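You operate a simulated robot arm through the tools that you are given. There is no shell and no other tool.

You are at the controls of a simulated robot arm. One attempt, no reset.

Task
Play the disc in the player's open tray on the small screen.
Fine: shut the tray, switch player and screen on, choose the disc input, press play once; wait till it shows; drop nothing.

The check looks at the end state, three seconds after you hand in, the way a careful person would. Anything else that was tipped, shoved, dropped, spilled or broken makes it a failure.

Robot
A 6-joint arm with a two-finger parallel gripper, fixed in place. Base frame: the origin is on the floor under the middle of its stand, x ahead of it, y to its left, z up; the work surface is at about z = 740. Lengths are in mm, angles in rad, forces in N, time in s.
With the tool pointing down near the work surface it reaches from about 580 to 940 mm from the base axis. Its first joint turns from -2.601 to 2.601 rad. Payload 3.43 kg.
Tool frame: the origin (TCP) lies between the finger pads and is the grasp point; the fingertips stand 34 mm ahead of it; z points along the fingers, y is the line along which they close. Largest opening 128 mm; finger width 24, thickness 12; the body of the gripper, 48 by 130 mm, starts 96 mm behind the TCP.
Orientation is told as [roll, pitch, yaw] about the base's x, y, z axes, in that order, counted from this pose: with the fingers straight down and closing along the base's y, the tool's x points along the base's -x, its y along +y and its z along -z.

Tools
- The arm moves only by the tool step_arm. Its argument "series" is a list of rows, each a list of 7 numbers: the opening in per cent of the stroke, from 0 (shut) to 100 (fully open), then the shift along the tool's x, y, z in mm, then the turn, a rotation vector about the tool's x, y, z in rad. In form: [[hand, dx, dy, dz, wx, wy, wz], ...]. A call has 1 to 20 rows; each row shifts and turns the commanded pose from where the row before left it, along the tool's axes as they then stand. A row lasts 0.2 s, in which the tool goes at most 50 mm and 0.15 rad; a call with a longer step from one row to the next is refused whole, and so is a gripper value outside its range. Where a pose cannot be reached the arm comes as near as it can. A force on the tool above 40 N (or 10 N above the force at the start of the call, whichever is more), or a blocked arm, ends the call early, and 0.2 s more pass. Each finger travels about 108 mm/s and halts on what it meets, pressing with about 36 N; the grip force reading is that of the motor and also rises with nothing between the fingers. The clock runs only during rows and for 0.2 s after the last one: add rows that do not move to give the fingers time. It gives the time, the measured TCP pose, the force on the tool (base axes), the opening and the grip force at its end, in the units of the frame above (readings bear some noise), with the torque about the TCP (base axes, N m) and any sound that the robot's microphone picked up, and new pictures: "show" is both (left out), scene, wrist or none.
- Cameras (640 x 400 px; columns grow to the right, rows downward): "scene" is fixed at [50.8, -501.1, 984.7]; the picture's right is [-0.64, -0.77, 0.00], its down [-0.21, 0.17, -0.96] and it looks along [0.74, -0.61, -0.27] (base axes); focal length 214 px, centre (320, 200). "wrist" rides on the gripper at [76, -11, -160] in the tool frame; the picture's right is [0.15, 0.99, 0.00], its down [-0.88, 0.13, -0.46] and it looks along [-0.45, 0.07, 0.89] (tool axes); focal length 234 px, centre (320, 200). There is no depth. A picture from a camera that has moved, and an enlarged one, comes with that camera's place and axes in the base frame and with its lens.
- slide_trunk(by): slides the trunk up (or, below 0, down) by that many mm; the arm rides with it, the base frame stays. It gives what a move gives, with no picture.
- close_up(camera, box): a new picture of the part [left, top, right, bottom] of that camera's present view, enlarged. No time passes.
- close_job(): hands the job in; it is judged then, once.

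Nothing tells you positions but the pictures and the camera data. Unless the task says otherwise, let go and move clear before handing in.

The tools are called after ">>>" by a JSON object that holds its "fn" and its "kwargs". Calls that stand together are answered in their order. step_arm: Moves the arm, as the interface text tells. Its arguments: {"type":"object","properties":{"series":{"type":"array"},"show":{"type":"string","enum":["both","scene","wrist","none"]}},"required":["series"]} The other tools are called the same way: slide_trunk (by) moves the trunk up or down; close_up (camera, box) takes an enlarged picture of a part of a camera's view; close_job () hands the job in.

At the start:

```text
time_s: 0.0
tcp_pos: [247.5, -784.6, 1141.0]
orientation: [-0.001, -0.002, 0.001]
ft_force: [0.4, 0.2, -0.4]
wrist_torque: [0.04, 0.03, 0.0]
finger_gap: 128.0
grasp_force: 0.1
trunk travel left (down, up): [-625.0, 85.0]
```

scene: 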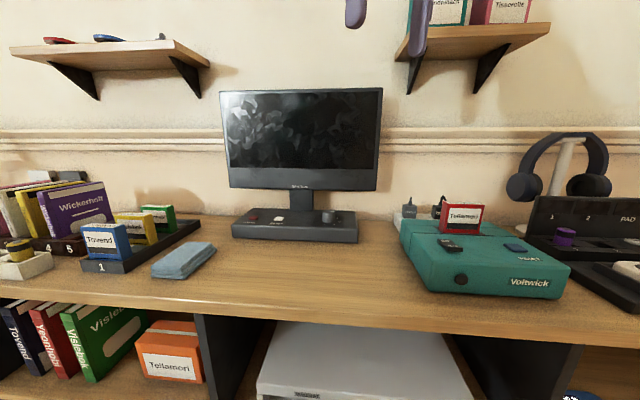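
wrist: 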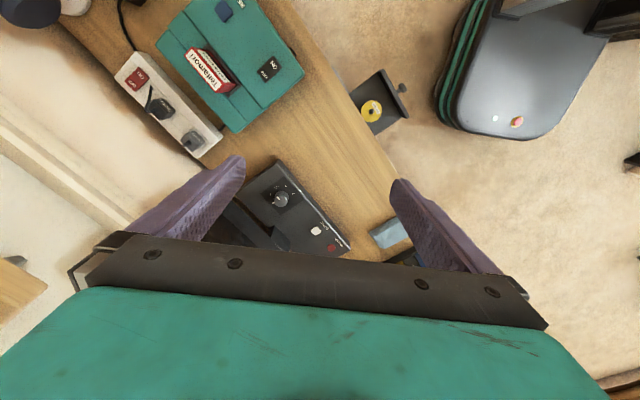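

I see a small screen with a control base, a teal cartridge console, a power strip, and under the desktop a light-grey box; the wrist view shows an open tray with a yellow disc. I'll look closer before moving.

>>> {"fn": "close_up", "kwargs": {"camera": "scene", "box": [200, 180, 400, 305]}}

>>> {"fn": "close_up", "kwargs": {"camera": "scene", "box": [180, 300, 480, 400]}}

>>> {"fn": "close_up", "kwargs": {"camera": "scene", "box": [380, 180, 640, 342]}}

>>> {"fn": "close_up", "kwargs": {"camera": "wrist", "box": [320, 50, 440, 150]}}

>>> {"fn": "close_up", "kwargs": {"camera": "wrist", "box": [220, 150, 420, 275]}}

>>> {"fn": "close_up", "kwargs": {"camera": "wrist", "box": [100, 0, 320, 160]}}

```text
3.20 times, centred on (300, 242) of scene
camera zoom: at [50.8, -501.1, 984.7], right [-0.64, -0.77, 0.0], down [-0.21, 0.17, -0.96], along [0.74, -0.61, -0.27], focal length 686 px, centre (384, 64)
```

zoom: 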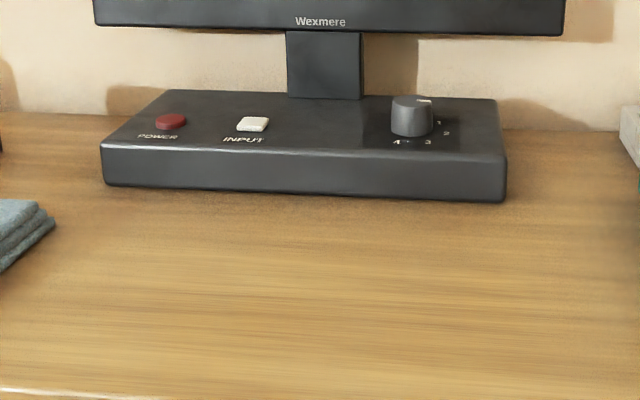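

```text
2.13 times, centred on (330, 350) of scene
camera zoom: at [50.8, -501.1, 984.7], right [-0.64, -0.77, 0.0], down [-0.21, 0.17, -0.96], along [0.74, -0.61, -0.27], focal length 458 px, centre (299, -120)
```

zoom: 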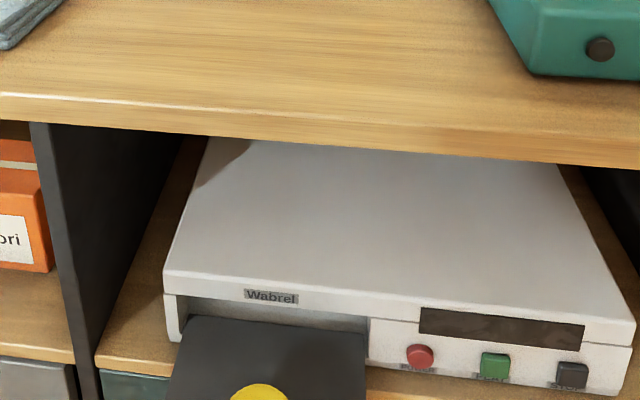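

```text
2.46 times, centred on (510, 261) of scene
camera zoom: at [50.8, -501.1, 984.7], right [-0.64, -0.77, 0.0], down [-0.21, 0.17, -0.96], along [0.74, -0.61, -0.27], focal length 528 px, centre (-148, 50)
```

zoom: 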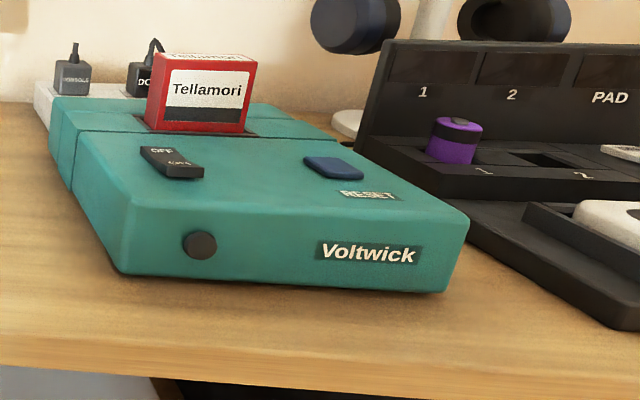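

```text
4.00 times, centred on (380, 100) of wrist
camera zoom: at [172.2, -793.7, 1300.0], right [-0.15, 0.99, 0.0], down [0.88, 0.13, 0.46], along [0.45, 0.07, -0.89], focal length 937 px, centre (80, 600)
```

zoom: 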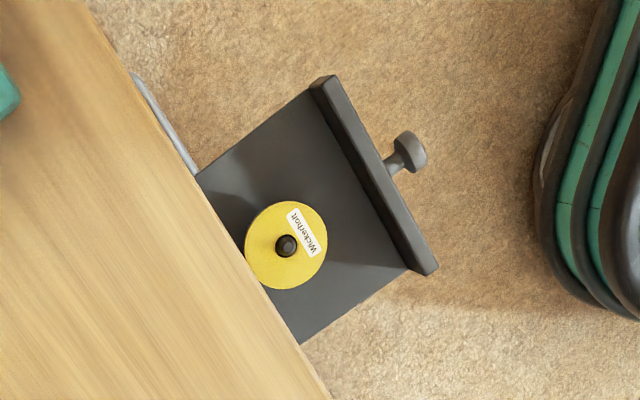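

```text
3.20 times, centred on (320, 212) of wrist
camera zoom: at [172.2, -793.7, 1300.0], right [-0.15, 0.99, 0.0], down [0.88, 0.13, 0.46], along [0.45, 0.07, -0.89], focal length 749 px, centre (320, 160)
```

zoom: 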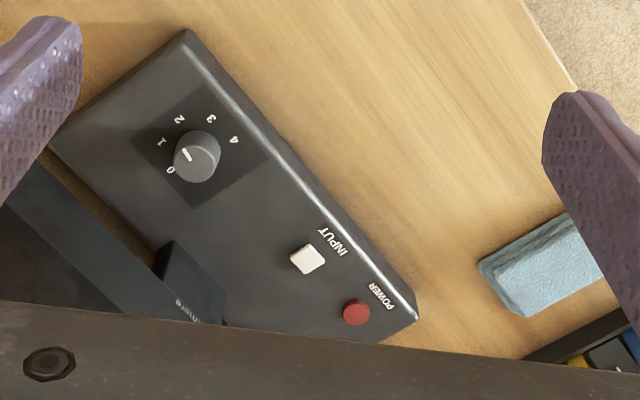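

```text
2.50 times, centred on (210, 80) of wrist
camera zoom: at [172.2, -793.7, 1300.0], right [-0.15, 0.99, 0.0], down [0.88, 0.13, 0.46], along [0.45, 0.07, -0.89], focal length 585 px, centre (595, 500)
```

zoom: 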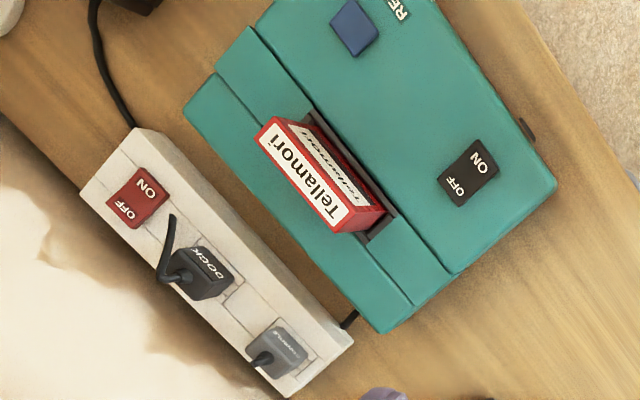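

The player ("Wabrel") sits on a shelf under the desktop with its tray pulled out; its red, green and black buttons are on the front. I'll try getting better views of the player front and the labels.

>>> {"fn": "close_up", "kwargs": {"camera": "scene", "box": [240, 360, 500, 400]}}

>>> {"fn": "close_up", "kwargs": {"camera": "scene", "box": [360, 380, 480, 400]}}

>>> {"fn": "close_up", "kwargs": {"camera": "scene", "box": [0, 160, 240, 310]}}

>>> {"fn": "close_up", "kwargs": {"camera": "scene", "box": [200, 80, 400, 200]}}

>>> {"fn": "close_up", "kwargs": {"camera": "wrist", "box": [430, 0, 640, 150]}}

```text
2.46 times, centred on (370, 380) of scene
camera zoom: at [50.8, -501.1, 984.7], right [-0.64, -0.77, 0.0], down [-0.21, 0.17, -0.96], along [0.74, -0.61, -0.27], focal length 528 px, centre (197, -243)
```

zoom: 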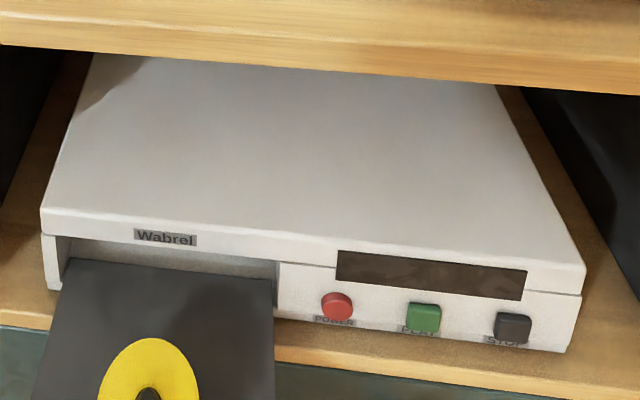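

```text
5.33 times, centred on (420, 390) of scene
camera zoom: at [50.8, -501.1, 984.7], right [-0.64, -0.77, 0.0], down [-0.21, 0.17, -0.96], along [0.74, -0.61, -0.27], focal length 1144 px, centre (-213, -813)
```

zoom: 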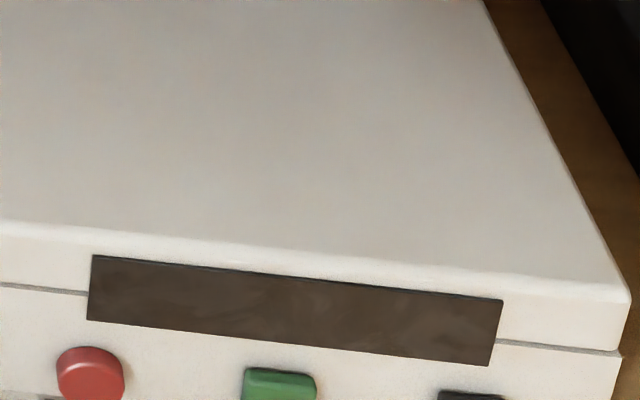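

```text
2.67 times, centred on (120, 235) of scene
camera zoom: at [50.8, -501.1, 984.7], right [-0.64, -0.77, 0.0], down [-0.21, 0.17, -0.96], along [0.74, -0.61, -0.27], focal length 572 px, centre (853, 107)
```

zoom: 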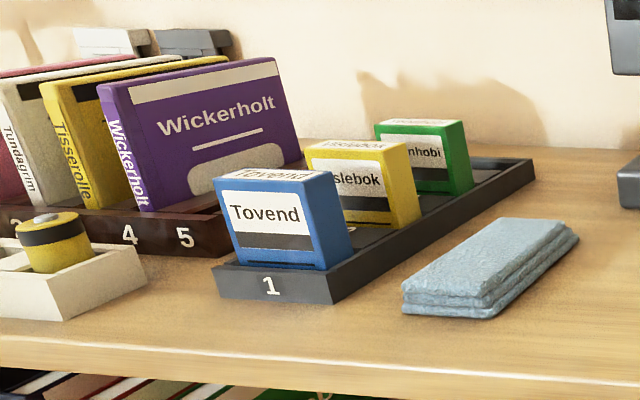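

```text
3.20 times, centred on (300, 140) of scene
camera zoom: at [50.8, -501.1, 984.7], right [-0.64, -0.77, 0.0], down [-0.21, 0.17, -0.96], along [0.74, -0.61, -0.27], focal length 686 px, centre (384, 392)
```

zoom: 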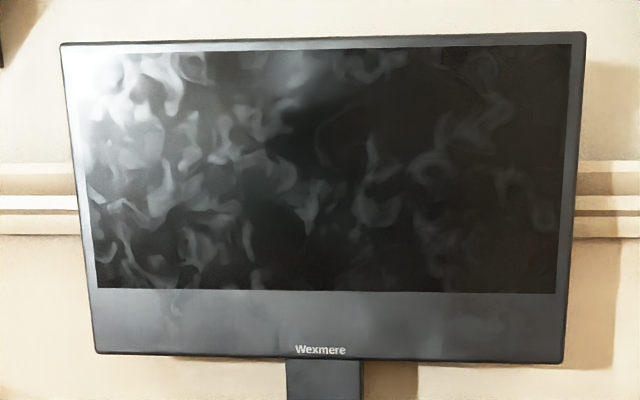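

```text
2.67 times, centred on (535, 75) of wrist
camera zoom: at [172.2, -793.7, 1300.0], right [-0.15, 0.99, 0.0], down [0.88, 0.13, 0.46], along [0.45, 0.07, -0.89], focal length 624 px, centre (-253, 533)
```

zoom: 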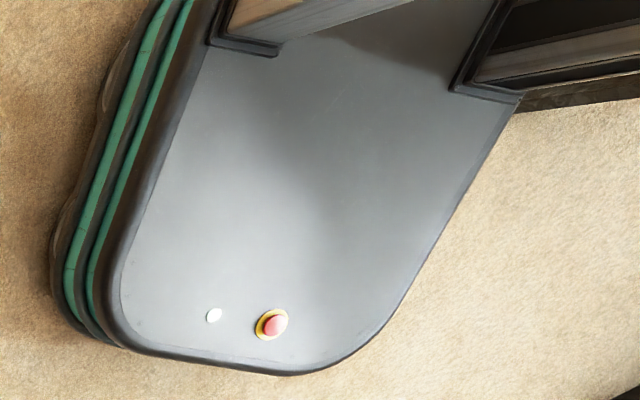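

The close-up extends past the frame edge, so I'll use that to see the tray knob in the fixed camera too.

>>> {"fn": "close_up", "kwargs": {"camera": "scene", "box": [180, 398, 480, 400]}}

>>> {"fn": "close_up", "kwargs": {"camera": "scene", "box": [0, 399, 640, 400]}}

>>> {"fn": "close_up", "kwargs": {"camera": "wrist", "box": [320, 0, 480, 100]}}

>>> {"fn": "close_up", "kwargs": {"camera": "scene", "box": [360, 399, 460, 400]}}

```text
2.13 times, centred on (330, 399) of scene
camera zoom: at [50.8, -501.1, 984.7], right [-0.64, -0.77, 0.0], down [-0.21, 0.17, -0.96], along [0.74, -0.61, -0.27], focal length 458 px, centre (299, -224)
```

zoom: 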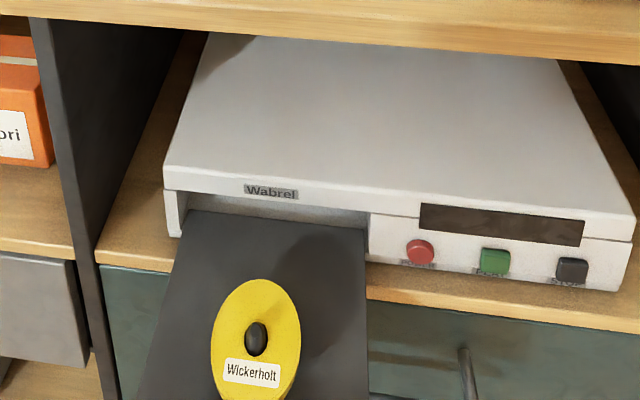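

```text
1.00 times, centred on (320, 400) of scene (not enlarged: the box is as wide or as high as the picture)
camera zoom: at [50.8, -501.1, 984.7], right [-0.64, -0.77, 0.0], down [-0.21, 0.17, -0.96], along [0.74, -0.61, -0.27], focal length 214 px, centre (320, 0)
```

zoom: 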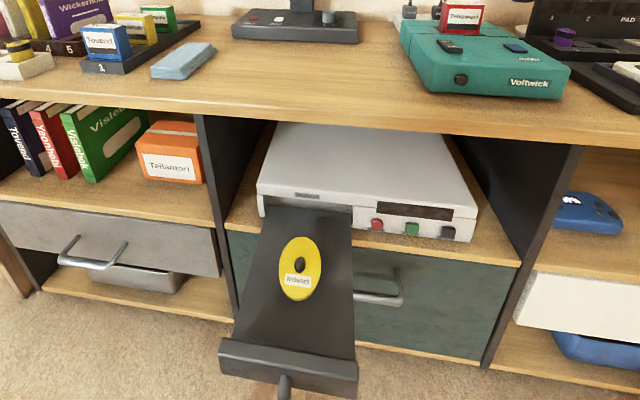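

```text
4.00 times, centred on (400, 50) of wrist
camera zoom: at [172.2, -793.7, 1300.0], right [-0.15, 0.99, 0.0], down [0.88, 0.13, 0.46], along [0.45, 0.07, -0.89], focal length 937 px, centre (0, 800)
```

zoom: 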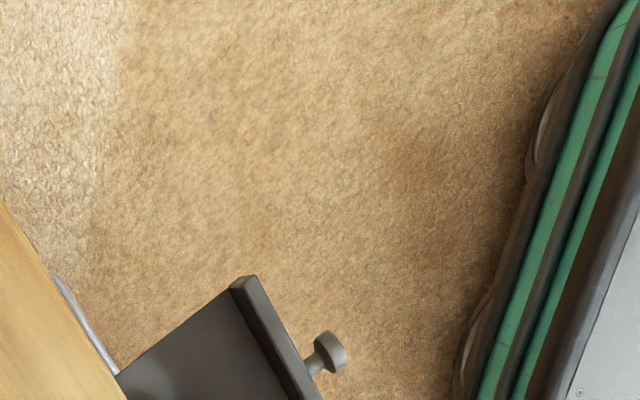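

```text
6.40 times, centred on (410, 400) of scene
camera zoom: at [50.8, -501.1, 984.7], right [-0.64, -0.77, 0.0], down [-0.21, 0.17, -0.96], along [0.74, -0.61, -0.27], focal length 1373 px, centre (-256, -1077)
```

zoom: 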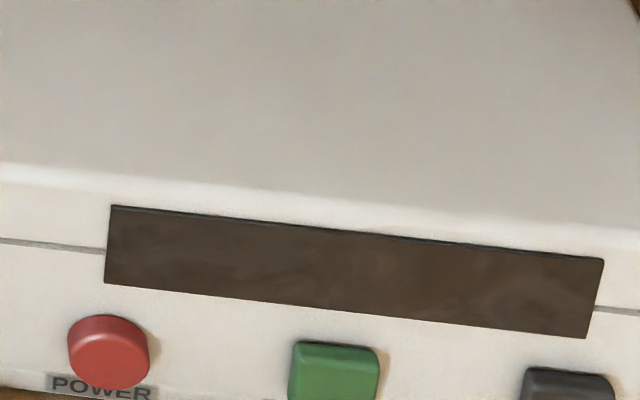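

Estimates (desk axes: n = into the desk at −45°, s = to the right): the player front is about n=680 with buttons at z≈475, the tray plate about n=520 with its knob, and the screen's POWER/INPUT buttons near (577,−704) and (531,−755) with tops at about z=784. I'll start by closing the fingers and turning the tool to line up with the desk.

>>> {"fn": "step_arm", "kwargs": {"series": [[0, 0, 0, 0, 0, 0, 0.131], [0, 0, 0, 0, 0, 0, 0.131], [0, 0, 0, 0, 0, 0, 0.131], [0, 0, 0, 0, 0, 0, 0.131], [0, 0, 0, 0, 0, 0, 0.131], [0, 0, 0, 0, 0, 0, 0.13], [0, 0, 0, 0, 0, 0, 0]], "show": "both"}}

```text
time_s: 1.6
tcp_pos: [247.0, -783.6, 1140.0]
orientation: [0.0, 0.0, -0.787]
ft_force: [-0.7, 0.0, 0.1]
wrist_torque: [0.01, -0.01, 0.01]
finger_gap: 0.0
grasp_force: 33.2
trunk travel left (down, up): [-625.0, 85.0]
camera wrist: at [186.8, -736.6, 1299.7], right [0.6, 0.8, 0.0], down [0.71, -0.53, 0.46], along [0.37, -0.27, -0.89], focal length 234 px, centre (320, 200)
```

scene: 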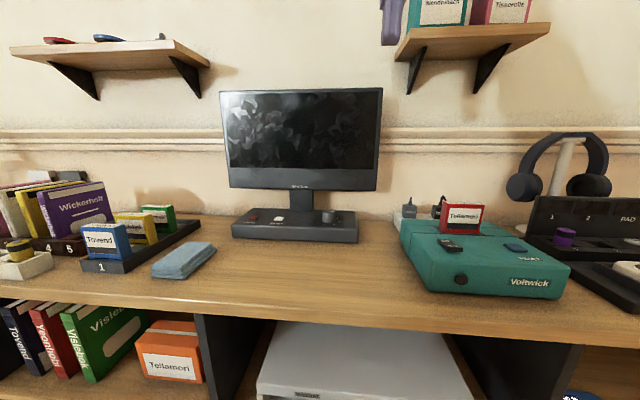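
wrist: 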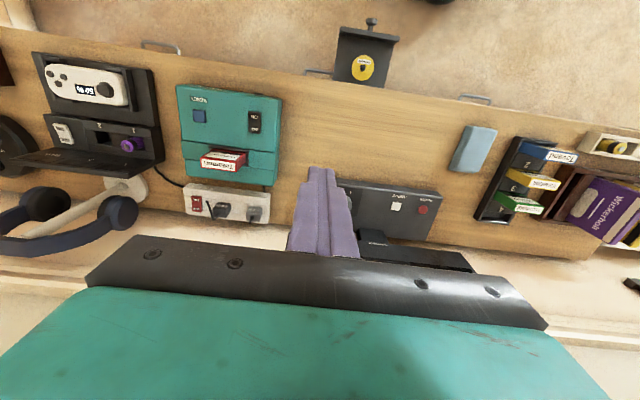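

The tool now lines up with the desk. I'll zoom in on the screen base and the tray from this new viewpoint to refine positions.

>>> {"fn": "close_up", "kwargs": {"camera": "wrist", "box": [330, 170, 470, 258]}}

>>> {"fn": "close_up", "kwargs": {"camera": "wrist", "box": [300, 0, 440, 88]}}

```text
4.55 times, centred on (400, 214) of wrist
camera zoom: at [186.8, -736.6, 1299.7], right [0.6, 0.8, 0.0], down [0.71, -0.53, 0.46], along [0.37, -0.27, -0.89], focal length 1064 px, centre (-44, 136)
```

zoom: 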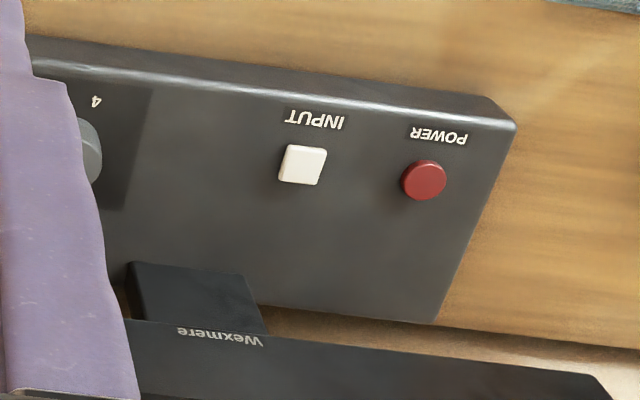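

```text
4.55 times, centred on (370, 44) of wrist
camera zoom: at [186.8, -736.6, 1299.7], right [0.6, 0.8, 0.0], down [0.71, -0.53, 0.46], along [0.37, -0.27, -0.89], focal length 1064 px, centre (93, 909)
```

zoom: 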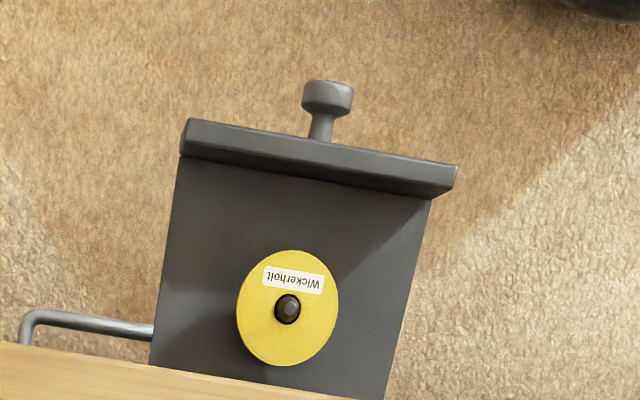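

Refined: POWER at n≈904, s≈87 and INPUT at n≈904, s≈157. I'll move left and down in front of the screen base, tilting the tool slightly forward, staying clear of everything.

>>> {"fn": "step_arm", "kwargs": {"series": [[0, 0, 36.5, 30, 0, 0, 0], [0, 0, 36.5, 30, 0, 0, 0], [0, 0, 36.5, 30, 0, 0, 0], [0, 0, 36.5, 30, 0, 0, 0], [0, 0, 36.5, 30, 0, 0, 0], [0, 0, 36.5, 30, 0, 0, 0], [0, 0, 36.5, 30, 0, 0, 0], [0, 0, 36.5, 30, 0, 0, 0], [0, 0, 0, 0, 0, -0.125, 0], [0, 0, 0, 0, 0, -0.125, 0], [0, 0, 0, 0, 0, 0, 0]], "show": "both"}}

```text
time_s: 4.0
tcp_pos: [453.9, -579.2, 901.9]
orientation: [0.001, -0.252, -0.784]
ft_force: [-0.5, -0.3, 0.3]
wrist_torque: [0.03, -0.02, 0.0]
finger_gap: 0.2
grasp_force: 33.2
trunk travel left (down, up): [-625.0, 85.0]
camera wrist: at [366.7, -505.6, 1036.9], right [0.6, 0.8, -0.04], down [0.61, -0.43, 0.66], along [0.51, -0.42, -0.75], focal length 234 px, centre (320, 200)
```

scene: 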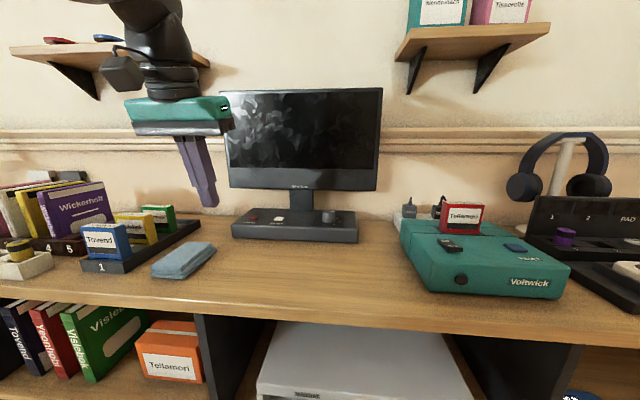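
wrist: 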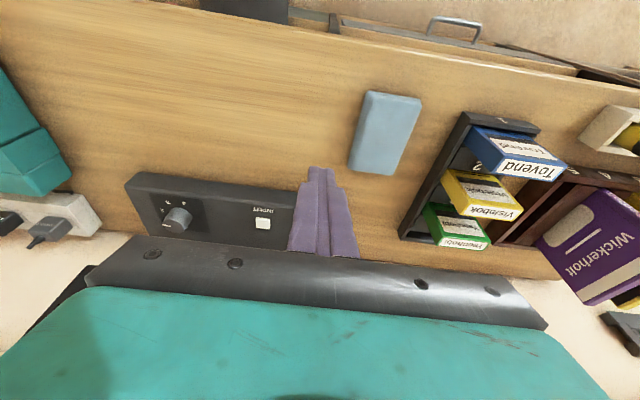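

The tool is at n≈730, s≈89, facing the POWER button. I'll advance until the fingertip is just above it and check alignment.

>>> {"fn": "step_arm", "kwargs": {"series": [[0, -40.2, 0.4, 21.1, 0, 0, 0], [0, -40.2, 0.4, 21.1, 0, 0, 0], [0, -40.2, 0.4, 21.1, 0, 0, 0], [0, -40.2, 0.4, 21.1, 0, 0, 0], [0, 0, 0, 0, 0, 0, 0]], "show": "both"}}

>>> {"fn": "close_up", "kwargs": {"camera": "scene", "box": [200, 150, 380, 260]}}

>>> {"fn": "close_up", "kwargs": {"camera": "wrist", "box": [240, 120, 400, 220]}}

```text
time_s: 5.2
tcp_pos: [581.1, -702.0, 861.6]
orientation: [0.0, -0.251, -0.785]
ft_force: [-0.8, -0.6, 0.1]
wrist_torque: [-0.01, -0.02, 0.02]
finger_gap: 0.0
grasp_force: 33.4
trunk travel left (down, up): [-625.0, 85.0]
camera wrist: at [494.1, -628.4, 996.1], right [0.6, 0.8, -0.04], down [0.62, -0.43, 0.66], along [0.51, -0.42, -0.75], focal length 234 px, centre (320, 200)
```

scene: 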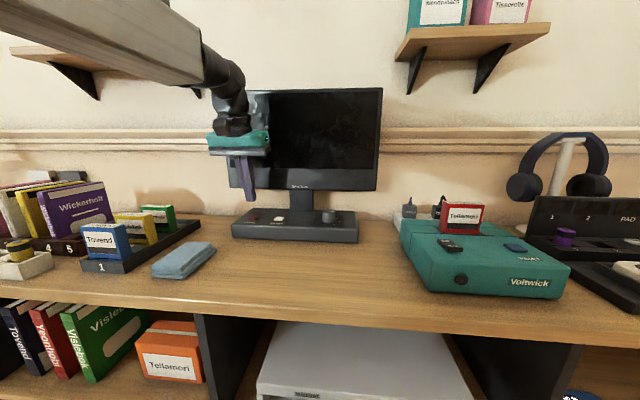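
wrist: 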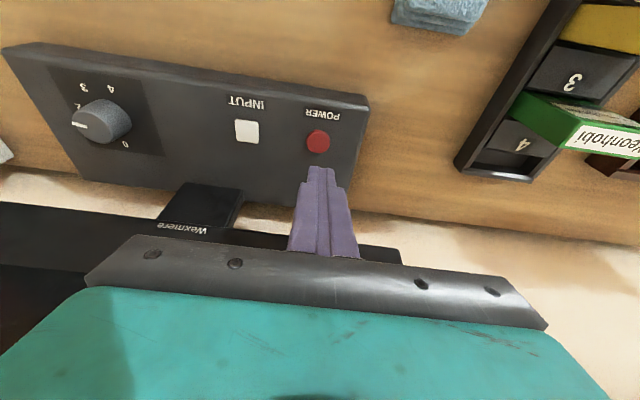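

```text
3.56 times, centred on (290, 205) of scene
camera zoom: at [50.8, -501.1, 984.7], right [-0.64, -0.77, 0.0], down [-0.21, 0.17, -0.96], along [0.74, -0.61, -0.27], focal length 763 px, centre (427, 182)
```

zoom: 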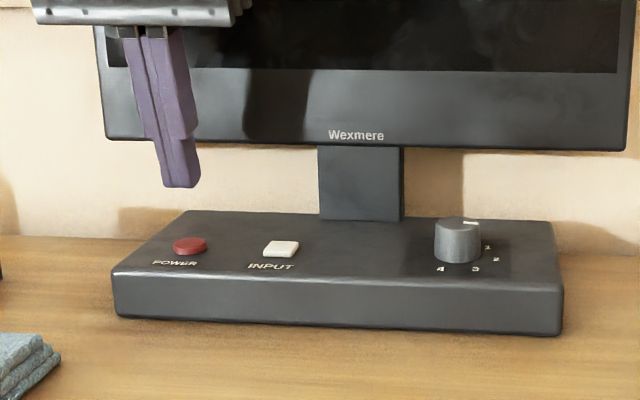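

```text
4.00 times, centred on (320, 170) of wrist
camera zoom: at [494.1, -628.4, 996.1], right [0.6, 0.8, -0.04], down [0.62, -0.43, 0.66], along [0.51, -0.42, -0.75], focal length 937 px, centre (320, 320)
```

zoom: 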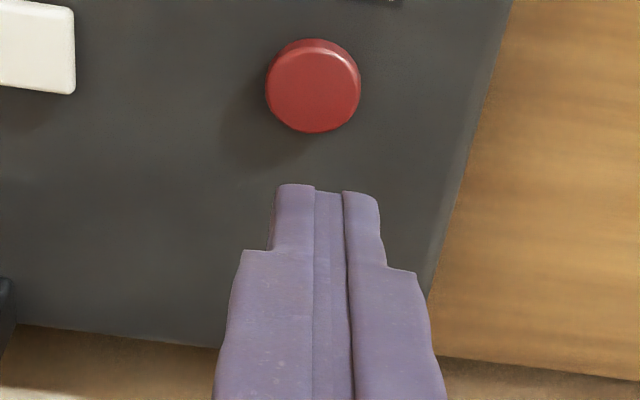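

The finger edge lines up with the red POWER button in n; s needs about 3 mm of correction. I'll descend to just above it, then press in small steps.

>>> {"fn": "step_arm", "kwargs": {"series": [[0, 4.5, -1.5, 17.4, 0, 0, 0], [0, 4.2, -1.5, 16.5, 0, 0, 0], [0, 0, 0, 0, 0, 0, 0]], "show": "wrist"}}

>>> {"fn": "close_up", "kwargs": {"camera": "scene", "box": [220, 190, 320, 250]}}

```text
time_s: 6.0
tcp_pos: [578.7, -703.4, 823.0]
orientation: [-0.001, -0.25, -0.785]
ft_force: [0.0, 0.2, -0.9]
wrist_torque: [-0.01, -0.01, 0.0]
finger_gap: 0.0
grasp_force: 32.9
trunk travel left (down, up): [-625.0, 85.0]
camera wrist: at [492.0, -630.8, 958.0], right [0.6, 0.8, -0.04], down [0.62, -0.43, 0.66], along [0.51, -0.42, -0.75], focal length 234 px, centre (320, 200)
```

wrist: 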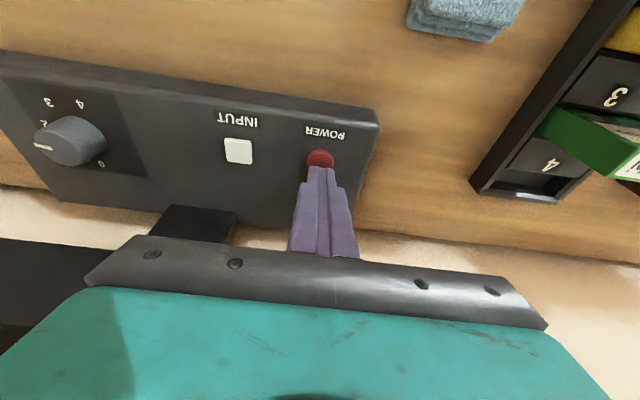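

```text
6.40 times, centred on (270, 220) of scene
camera zoom: at [50.8, -501.1, 984.7], right [-0.64, -0.77, 0.0], down [-0.21, 0.17, -0.96], along [0.74, -0.61, -0.27], focal length 1373 px, centre (640, 72)
```

zoom: 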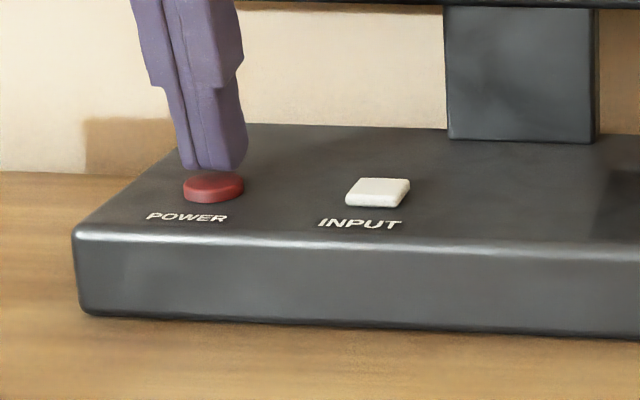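

The fingertip hovers a few millimetres above the red button. I'll press down in small steps and watch the force and sound.

>>> {"fn": "step_arm", "kwargs": {"series": [[0, 2.9, 0, -0.7, 0, 0, 0], [0, 0.5, 0, 1.94, 0, 0, 0], [0, 0.5, 0, 1.94, 0, 0, 0], [0, 0.5, 0, 1.94, 0, 0, 0]], "show": "scene"}}

```text
time_s: 7.0
tcp_pos: [575.1, -701.6, 817.5]
orientation: [-0.001, -0.249, -0.786]
ft_force: [-0.1, 1.7, 5.7]
wrist_torque: [0.06, -0.02, -0.05]
finger_gap: 0.1
grasp_force: 33.0
trunk travel left (down, up): [-625.0, 85.0]
heard: click
```

scene: 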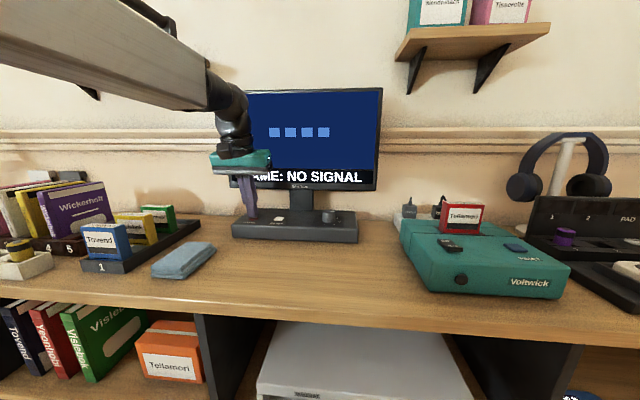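

The screen is on and shows "GAME: NO SIGNAL". I'll lift off and move 69 mm right to the INPUT button.

>>> {"fn": "step_arm", "kwargs": {"series": [[0, -3.7, 0, -14.5, 0, 0, 0], [0, -3.7, 0, -14.5, 0, 0, 0], [0, 0, -35, 0, 0, 0, 0], [0, 0, -34, 0, 0, 0, 0], [0, 0, 0, 0, 0, 0, 0]], "show": "both"}}

>>> {"fn": "close_up", "kwargs": {"camera": "wrist", "box": [240, 100, 400, 200]}}

>>> {"fn": "close_up", "kwargs": {"camera": "scene", "box": [200, 80, 400, 240]}}

```text
time_s: 8.2
tcp_pos: [524.1, -748.1, 847.5]
orientation: [0.0, -0.251, -0.785]
ft_force: [0.8, -0.8, -0.1]
wrist_torque: [0.02, 0.01, 0.02]
finger_gap: 0.0
grasp_force: 33.2
trunk travel left (down, up): [-625.0, 85.0]
camera wrist: at [436.9, -674.6, 983.0], right [0.6, 0.8, -0.04], down [0.62, -0.43, 0.66], along [0.51, -0.42, -0.75], focal length 234 px, centre (320, 200)
```

scene: 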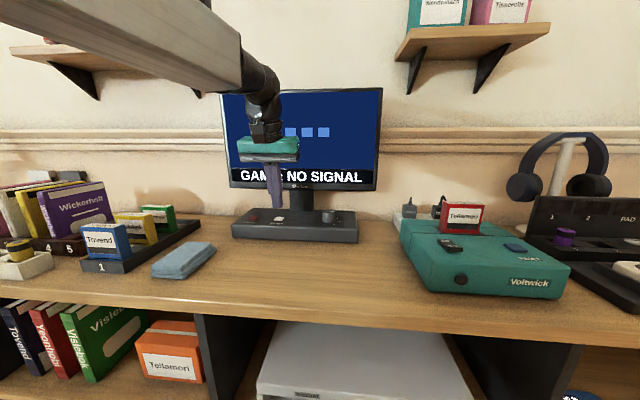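
wrist: 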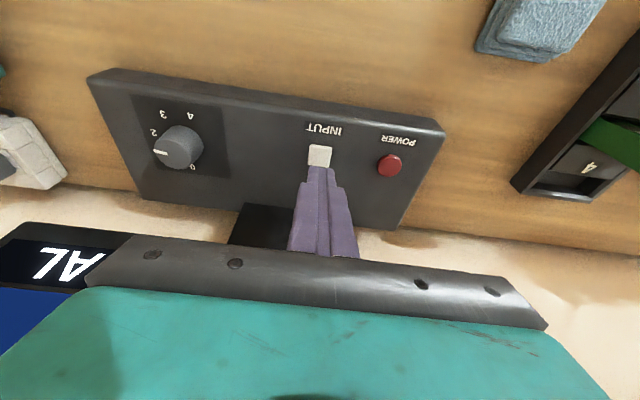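

```text
4.00 times, centred on (320, 150) of wrist
camera zoom: at [436.9, -674.6, 983.0], right [0.6, 0.8, -0.04], down [0.62, -0.43, 0.66], along [0.51, -0.42, -0.75], focal length 937 px, centre (320, 400)
```

zoom: 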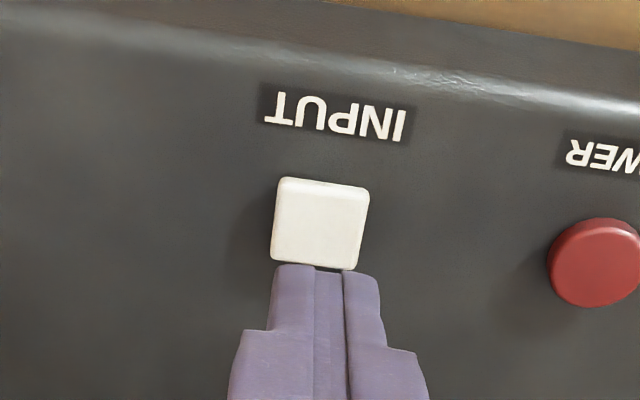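

```text
2.50 times, centred on (300, 160) of scene
camera zoom: at [50.8, -501.1, 984.7], right [-0.64, -0.77, 0.0], down [-0.21, 0.17, -0.96], along [0.74, -0.61, -0.27], focal length 536 px, centre (370, 300)
```

zoom: 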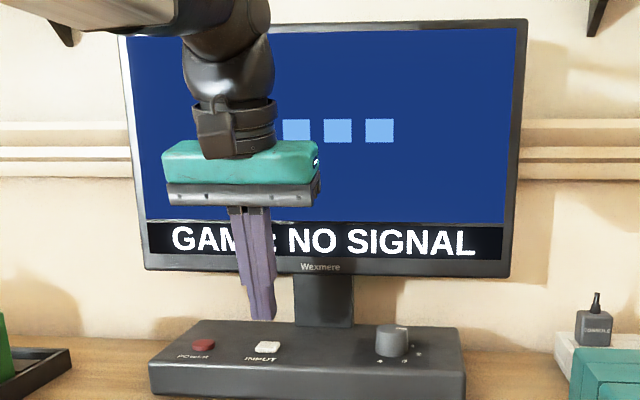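

Aligned with INPUT to within a few millimetres. I'll shift forward 6 mm and press it once.

>>> {"fn": "step_arm", "kwargs": {"series": [[0, -5.8, 0, 1.5, 0, 0, 0], [0, 3.2, 0, 12.6, 0, 0, 0], [0, 3.0, 0, 11.6, 0, 0, 0], [0, 0.5, 0, 1.94, 0, 0, 0], [0, 0.5, 0, 1.94, 0, 0, 0], [0, 0.5, 0, 1.94, 0, 0, 0]], "show": "scene"}}

```text
time_s: 9.6
tcp_pos: [530.0, -754.4, 817.0]
orientation: [0.0, -0.252, -0.787]
ft_force: [-2.8, 1.6, 6.3]
wrist_torque: [0.05, 0.12, 0.02]
finger_gap: 0.0
grasp_force: 33.1
trunk travel left (down, up): [-625.0, 85.0]
heard: click
```

scene: 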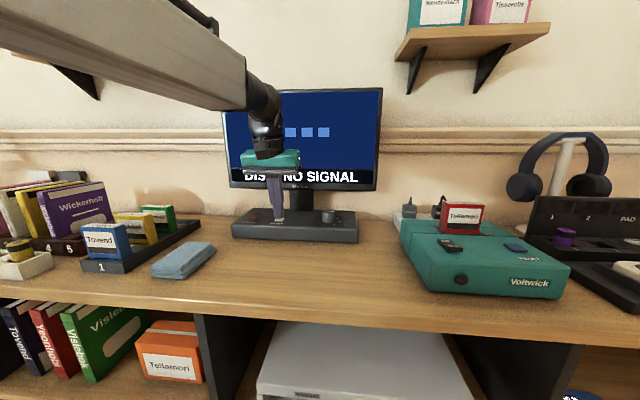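

The screen now shows "DISC: NO SIGNAL", so the disc input is chosen. I'll lift off and retreat in front of the desk, to n≈540, s≈400, well clear of everything.

>>> {"fn": "step_arm", "kwargs": {"series": [[0, -9.9, 0, -38.8, 0, 0, 0], [0, -9.9, 0, -38.8, 0, 0, 0], [0, 38.8, 0, -9.9, 0, 0, 0], [0, 38.8, 0, -9.9, 0, 0, 0], [0, 38.8, 0, -9.9, 0, 0, 0], [0, 38.8, 0, -9.9, 0, 0, 0], [0, 38.8, 0, -9.9, 0, 0, 0], [0, 23.3, -34.6, -5.9, 0, 0, 0], [0, 23.3, -34.6, -5.9, 0, 0, 0], [0, 23.3, -34.6, -5.9, 0, 0, 0], [0, 23.3, -34.6, -5.9, 0, 0, 0], [0, 23.3, -34.6, -5.9, 0, 0, 0], [0, 23.3, -34.6, -5.9, 0, 0, 0], [0, 23.3, -34.6, -5.9, 0, 0, 0], [0, 0, 0, 0, 0, 0, 0]], "show": "both"}}

>>> {"fn": "close_up", "kwargs": {"camera": "scene", "box": [0, 399, 640, 400]}}

>>> {"fn": "close_up", "kwargs": {"camera": "scene", "box": [200, 80, 400, 240]}}

```text
time_s: 12.8
tcp_pos: [95.5, -664.4, 896.4]
orientation: [-0.001, -0.252, -0.784]
ft_force: [-0.1, 0.1, 0.3]
wrist_torque: [0.02, -0.01, 0.0]
finger_gap: 0.0
grasp_force: 33.0
trunk travel left (down, up): [-625.0, 85.0]
camera wrist: at [9.0, -591.4, 1031.8], right [0.6, 0.8, -0.04], down [0.62, -0.43, 0.66], along [0.51, -0.42, -0.75], focal length 234 px, centre (320, 200)
```

scene: 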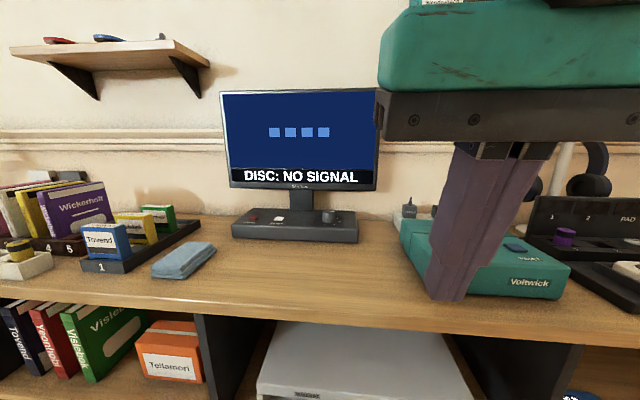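
wrist: 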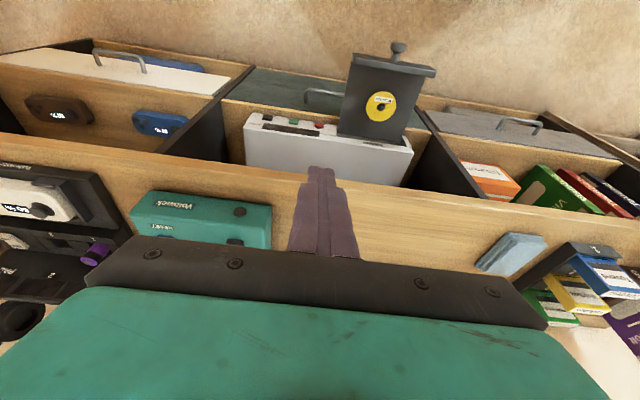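

```text
1.00 times, centred on (320, 400) of scene (not enlarged: the box is as wide or as high as the picture)
camera zoom: at [50.8, -501.1, 984.7], right [-0.64, -0.77, 0.0], down [-0.21, 0.17, -0.96], along [0.74, -0.61, -0.27], focal length 214 px, centre (320, 0)
```

zoom: 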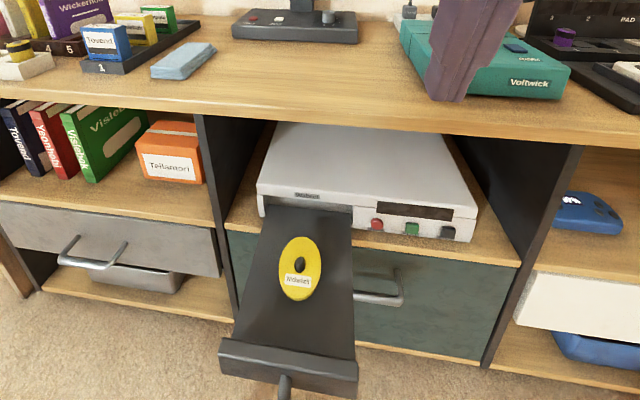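

```text
2.50 times, centred on (300, 160) of scene
camera zoom: at [50.8, -501.1, 984.7], right [-0.64, -0.77, 0.0], down [-0.21, 0.17, -0.96], along [0.74, -0.61, -0.27], focal length 536 px, centre (370, 300)
```

zoom: 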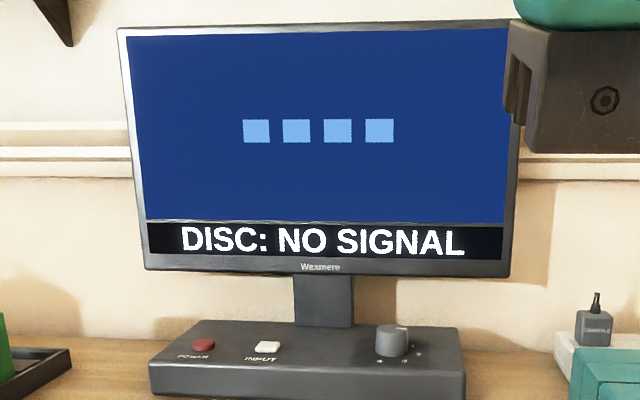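

The screen reads "DISC: NO SIGNAL", confirmed with a clear view. Next I'll lower the trunk so the arm can work at the player's height (buttons at about z=475).

>>> {"fn": "slide_trunk", "kwargs": {"by": -200}}

>>> {"fn": "close_up", "kwargs": {"camera": "scene", "box": [0, 0, 640, 400]}}

>>> {"fn": "close_up", "kwargs": {"camera": "wrist", "box": [0, 0, 640, 400]}}

```text
time_s: 15.0
tcp_pos: [96.7, -664.6, 696.4]
orientation: [0.0, -0.25, -0.786]
ft_force: [-0.8, -0.1, -0.3]
wrist_torque: [-0.01, 0.03, 0.0]
finger_gap: 0.0
grasp_force: 33.3
trunk travel left (down, up): [-425.0, 285.0]
```

```text
1.00 times, centred on (320, 200) of scene (not enlarged: the box is as wide or as high as the picture)
camera zoom: at [50.8, -501.1, 984.7], right [-0.64, -0.77, 0.0], down [-0.21, 0.17, -0.96], along [0.74, -0.61, -0.27], focal length 214 px, centre (320, 200)
```

zoom: 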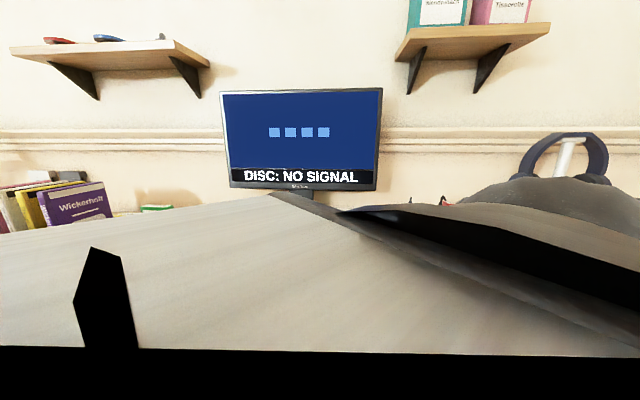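

```text
1.00 times, centred on (320, 200) of wrist (not enlarged: the box is as wide or as high as the picture)
camera zoom: at [9.4, -591.4, 831.9], right [0.6, 0.8, -0.04], down [0.62, -0.43, 0.66], along [0.51, -0.42, -0.75], focal length 234 px, centre (320, 200)
```

zoom: 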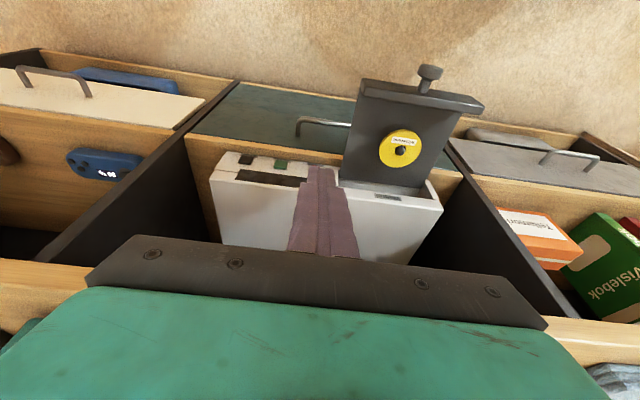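

The trunk is down 200 mm with no contact; the forearm now fills the fixed camera's foreground, but the wrist camera sees the player well. I'll go down another 170 mm.

>>> {"fn": "slide_trunk", "kwargs": {"by": -170}}

>>> {"fn": "close_up", "kwargs": {"camera": "scene", "box": [0, 399, 640, 400]}}

>>> {"fn": "close_up", "kwargs": {"camera": "wrist", "box": [0, 0, 640, 400]}}

```text
time_s: 16.9
tcp_pos: [97.3, -664.6, 527.8]
orientation: [0.001, -0.248, -0.785]
ft_force: [0.0, 1.1, 0.0]
wrist_torque: [0.01, 0.01, 0.0]
finger_gap: 0.0
grasp_force: 33.1
trunk travel left (down, up): [-255.0, 455.0]
```

```text
1.00 times, centred on (320, 400) of scene (not enlarged: the box is as wide or as high as the picture)
camera zoom: at [50.8, -501.1, 984.7], right [-0.64, -0.77, 0.0], down [-0.21, 0.17, -0.96], along [0.74, -0.61, -0.27], focal length 214 px, centre (320, 0)
```

zoom: 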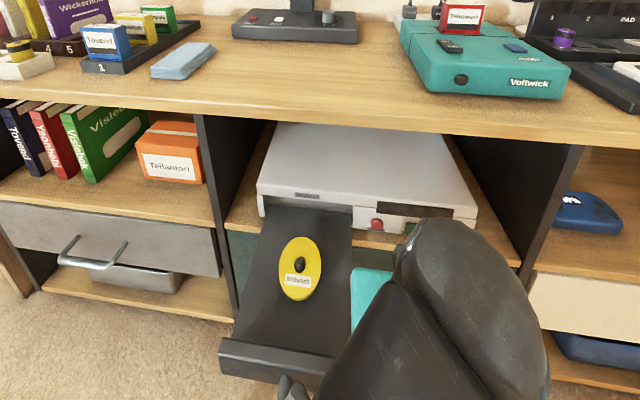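

```text
1.00 times, centred on (320, 200) of wrist (not enlarged: the box is as wide or as high as the picture)
camera zoom: at [9.4, -591.4, 661.9], right [0.6, 0.8, -0.04], down [0.62, -0.43, 0.66], along [0.51, -0.42, -0.75], focal length 234 px, centre (320, 200)
```

zoom: 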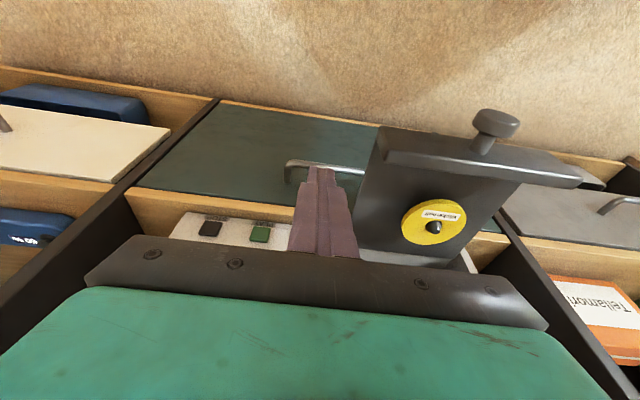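

Clear of everything so far; the tray with its knob is visible right of the fingers. I'll zoom in to measure the plate and knob from here.

>>> {"fn": "close_up", "kwargs": {"camera": "wrist", "box": [360, 90, 600, 240]}}

>>> {"fn": "close_up", "kwargs": {"camera": "wrist", "box": [160, 180, 400, 280]}}

>>> {"fn": "close_up", "kwargs": {"camera": "scene", "box": [200, 399, 500, 400]}}

```text
2.67 times, centred on (480, 165) of wrist
camera zoom: at [9.4, -591.4, 661.9], right [0.6, 0.8, -0.04], down [0.62, -0.43, 0.66], along [0.51, -0.42, -0.75], focal length 624 px, centre (-107, 293)
```

zoom: 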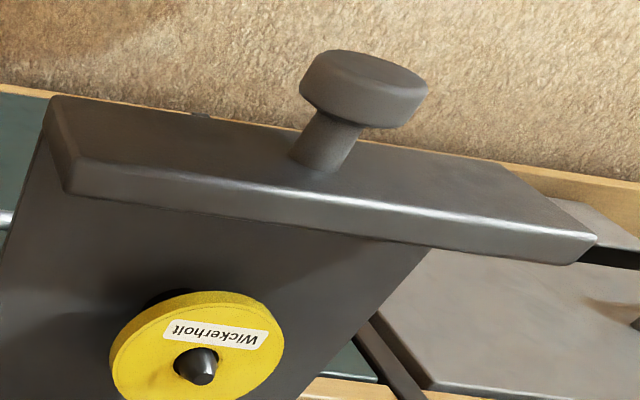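

```text
2.67 times, centred on (280, 230) of wrist
camera zoom: at [9.4, -591.4, 661.9], right [0.6, 0.8, -0.04], down [0.62, -0.43, 0.66], along [0.51, -0.42, -0.75], focal length 624 px, centre (427, 120)
```

zoom: 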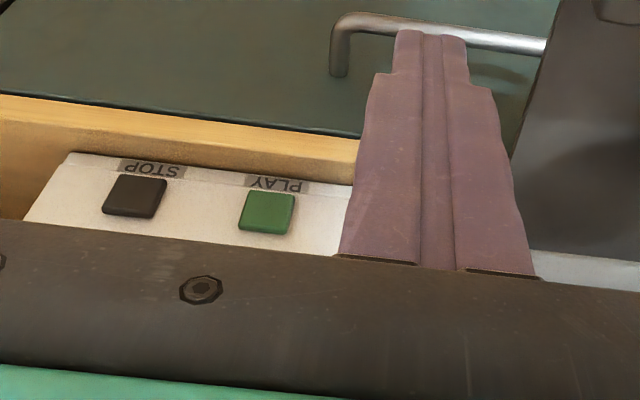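

```text
2.13 times, centred on (350, 400) of scene
camera zoom: at [50.8, -501.1, 984.7], right [-0.64, -0.77, 0.0], down [-0.21, 0.17, -0.96], along [0.74, -0.61, -0.27], focal length 458 px, centre (256, -226)
```

zoom: 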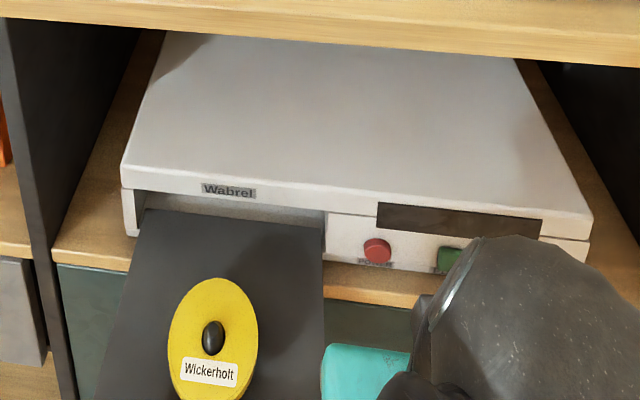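

The plate's front face is at about n=514, z 441–488, s 180–348, and the knob head is at n≈478, s≈264. I'll back the tool away from the desk, then shift left to s≈315 so the fingertip faces the plate beside the knob, and check whether the arm can reach that close.

>>> {"fn": "step_arm", "kwargs": {"series": [[0, 30, 0, -7.7, 0, 0, 0], [0, 30, 0, -7.7, 0, 0, 0], [0, 0, 29, 0, 0, 0, 0], [0, 0, 29, 0, 0, 0, 0], [0, 0, 29, 0, 0, 0, 0], [0, 0, 0, 0, 0, 0, 0]], "show": "both"}}

```text
time_s: 18.3
tcp_pos: [114.2, -566.1, 527.5]
orientation: [0.004, -0.247, -0.785]
ft_force: [0.6, 1.1, -0.3]
wrist_torque: [0.03, 0.04, -0.02]
finger_gap: 0.0
grasp_force: 33.0
out of reach, approached as far as the arm can: row 5
trunk travel left (down, up): [-255.0, 455.0]
camera wrist: at [27.1, -492.9, 663.5], right [0.6, 0.8, -0.03], down [0.62, -0.43, 0.66], along [0.51, -0.41, -0.75], focal length 234 px, centre (320, 200)
```

scene: 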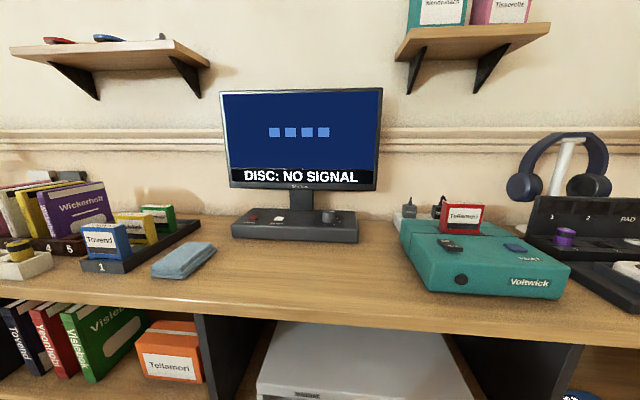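
wrist: 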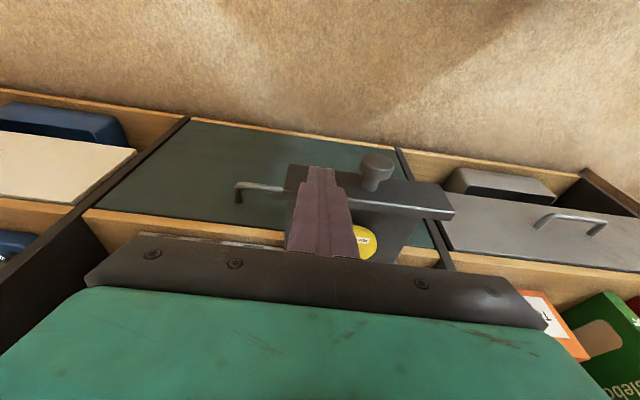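

The arm stops right at its inner limit (radius ≈577) but that's sufficient: the tip is about 13 mm in front of the plate, beside the knob. I'll lower it so the tip faces the middle of the plate.

>>> {"fn": "step_arm", "kwargs": {"series": [[0, 1.0, 0, 16.2, 0, 0, 0], [0, 1.1, 0, 16.3, 0, 0, 0], [0, 0, 0, 0, 0, 0, 0]], "show": "wrist"}}

>>> {"fn": "close_up", "kwargs": {"camera": "wrist", "box": [240, 130, 480, 280]}}

>>> {"fn": "close_up", "kwargs": {"camera": "scene", "box": [0, 399, 640, 400]}}

```text
time_s: 19.1
tcp_pos: [119.9, -568.0, 495.0]
orientation: [0.0, -0.25, -0.786]
ft_force: [0.0, -0.4, 1.3]
wrist_torque: [0.0, 0.01, 0.01]
finger_gap: 0.0
grasp_force: 33.4
trunk travel left (down, up): [-255.0, 455.0]
camera wrist: at [33.5, -494.7, 630.7], right [0.6, 0.8, -0.04], down [0.62, -0.43, 0.66], along [0.51, -0.42, -0.75], focal length 234 px, centre (320, 200)
```

wrist: 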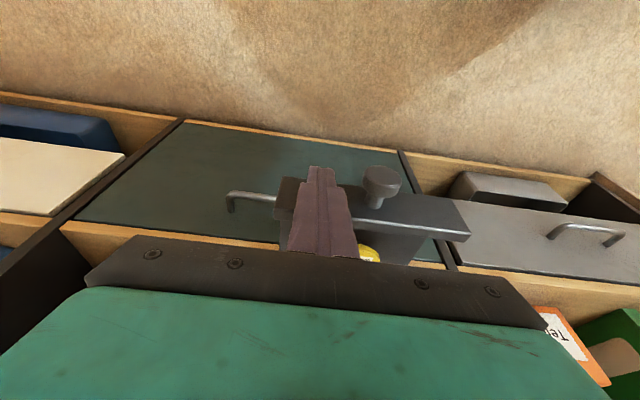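

```text
2.67 times, centred on (360, 205) of wrist
camera zoom: at [33.5, -494.7, 630.7], right [0.6, 0.8, -0.04], down [0.62, -0.43, 0.66], along [0.51, -0.42, -0.75], focal length 624 px, centre (213, 187)
```

zoom: 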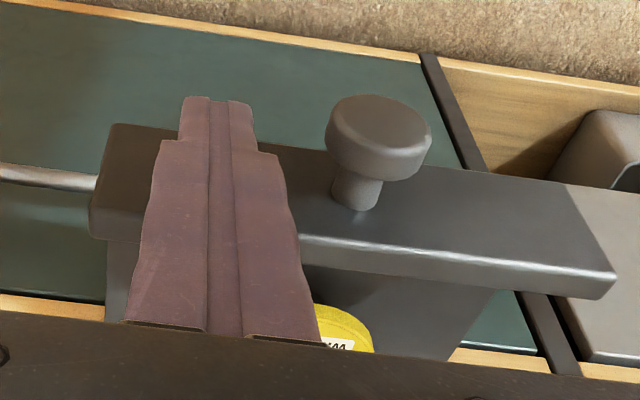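

```text
1.00 times, centred on (320, 400) of scene (not enlarged: the box is as wide or as high as the picture)
camera zoom: at [50.8, -501.1, 984.7], right [-0.64, -0.77, 0.0], down [-0.21, 0.17, -0.96], along [0.74, -0.61, -0.27], focal length 214 px, centre (320, 0)
```

zoom: 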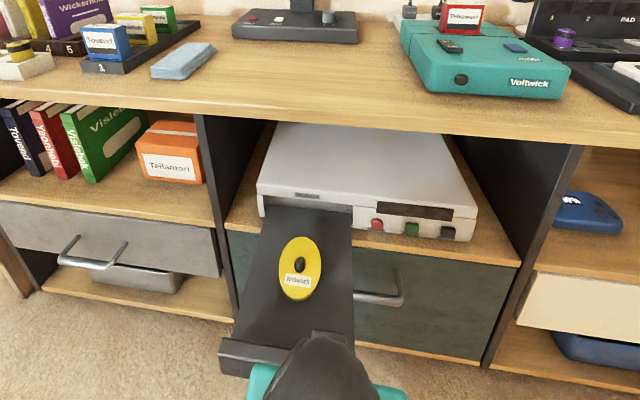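

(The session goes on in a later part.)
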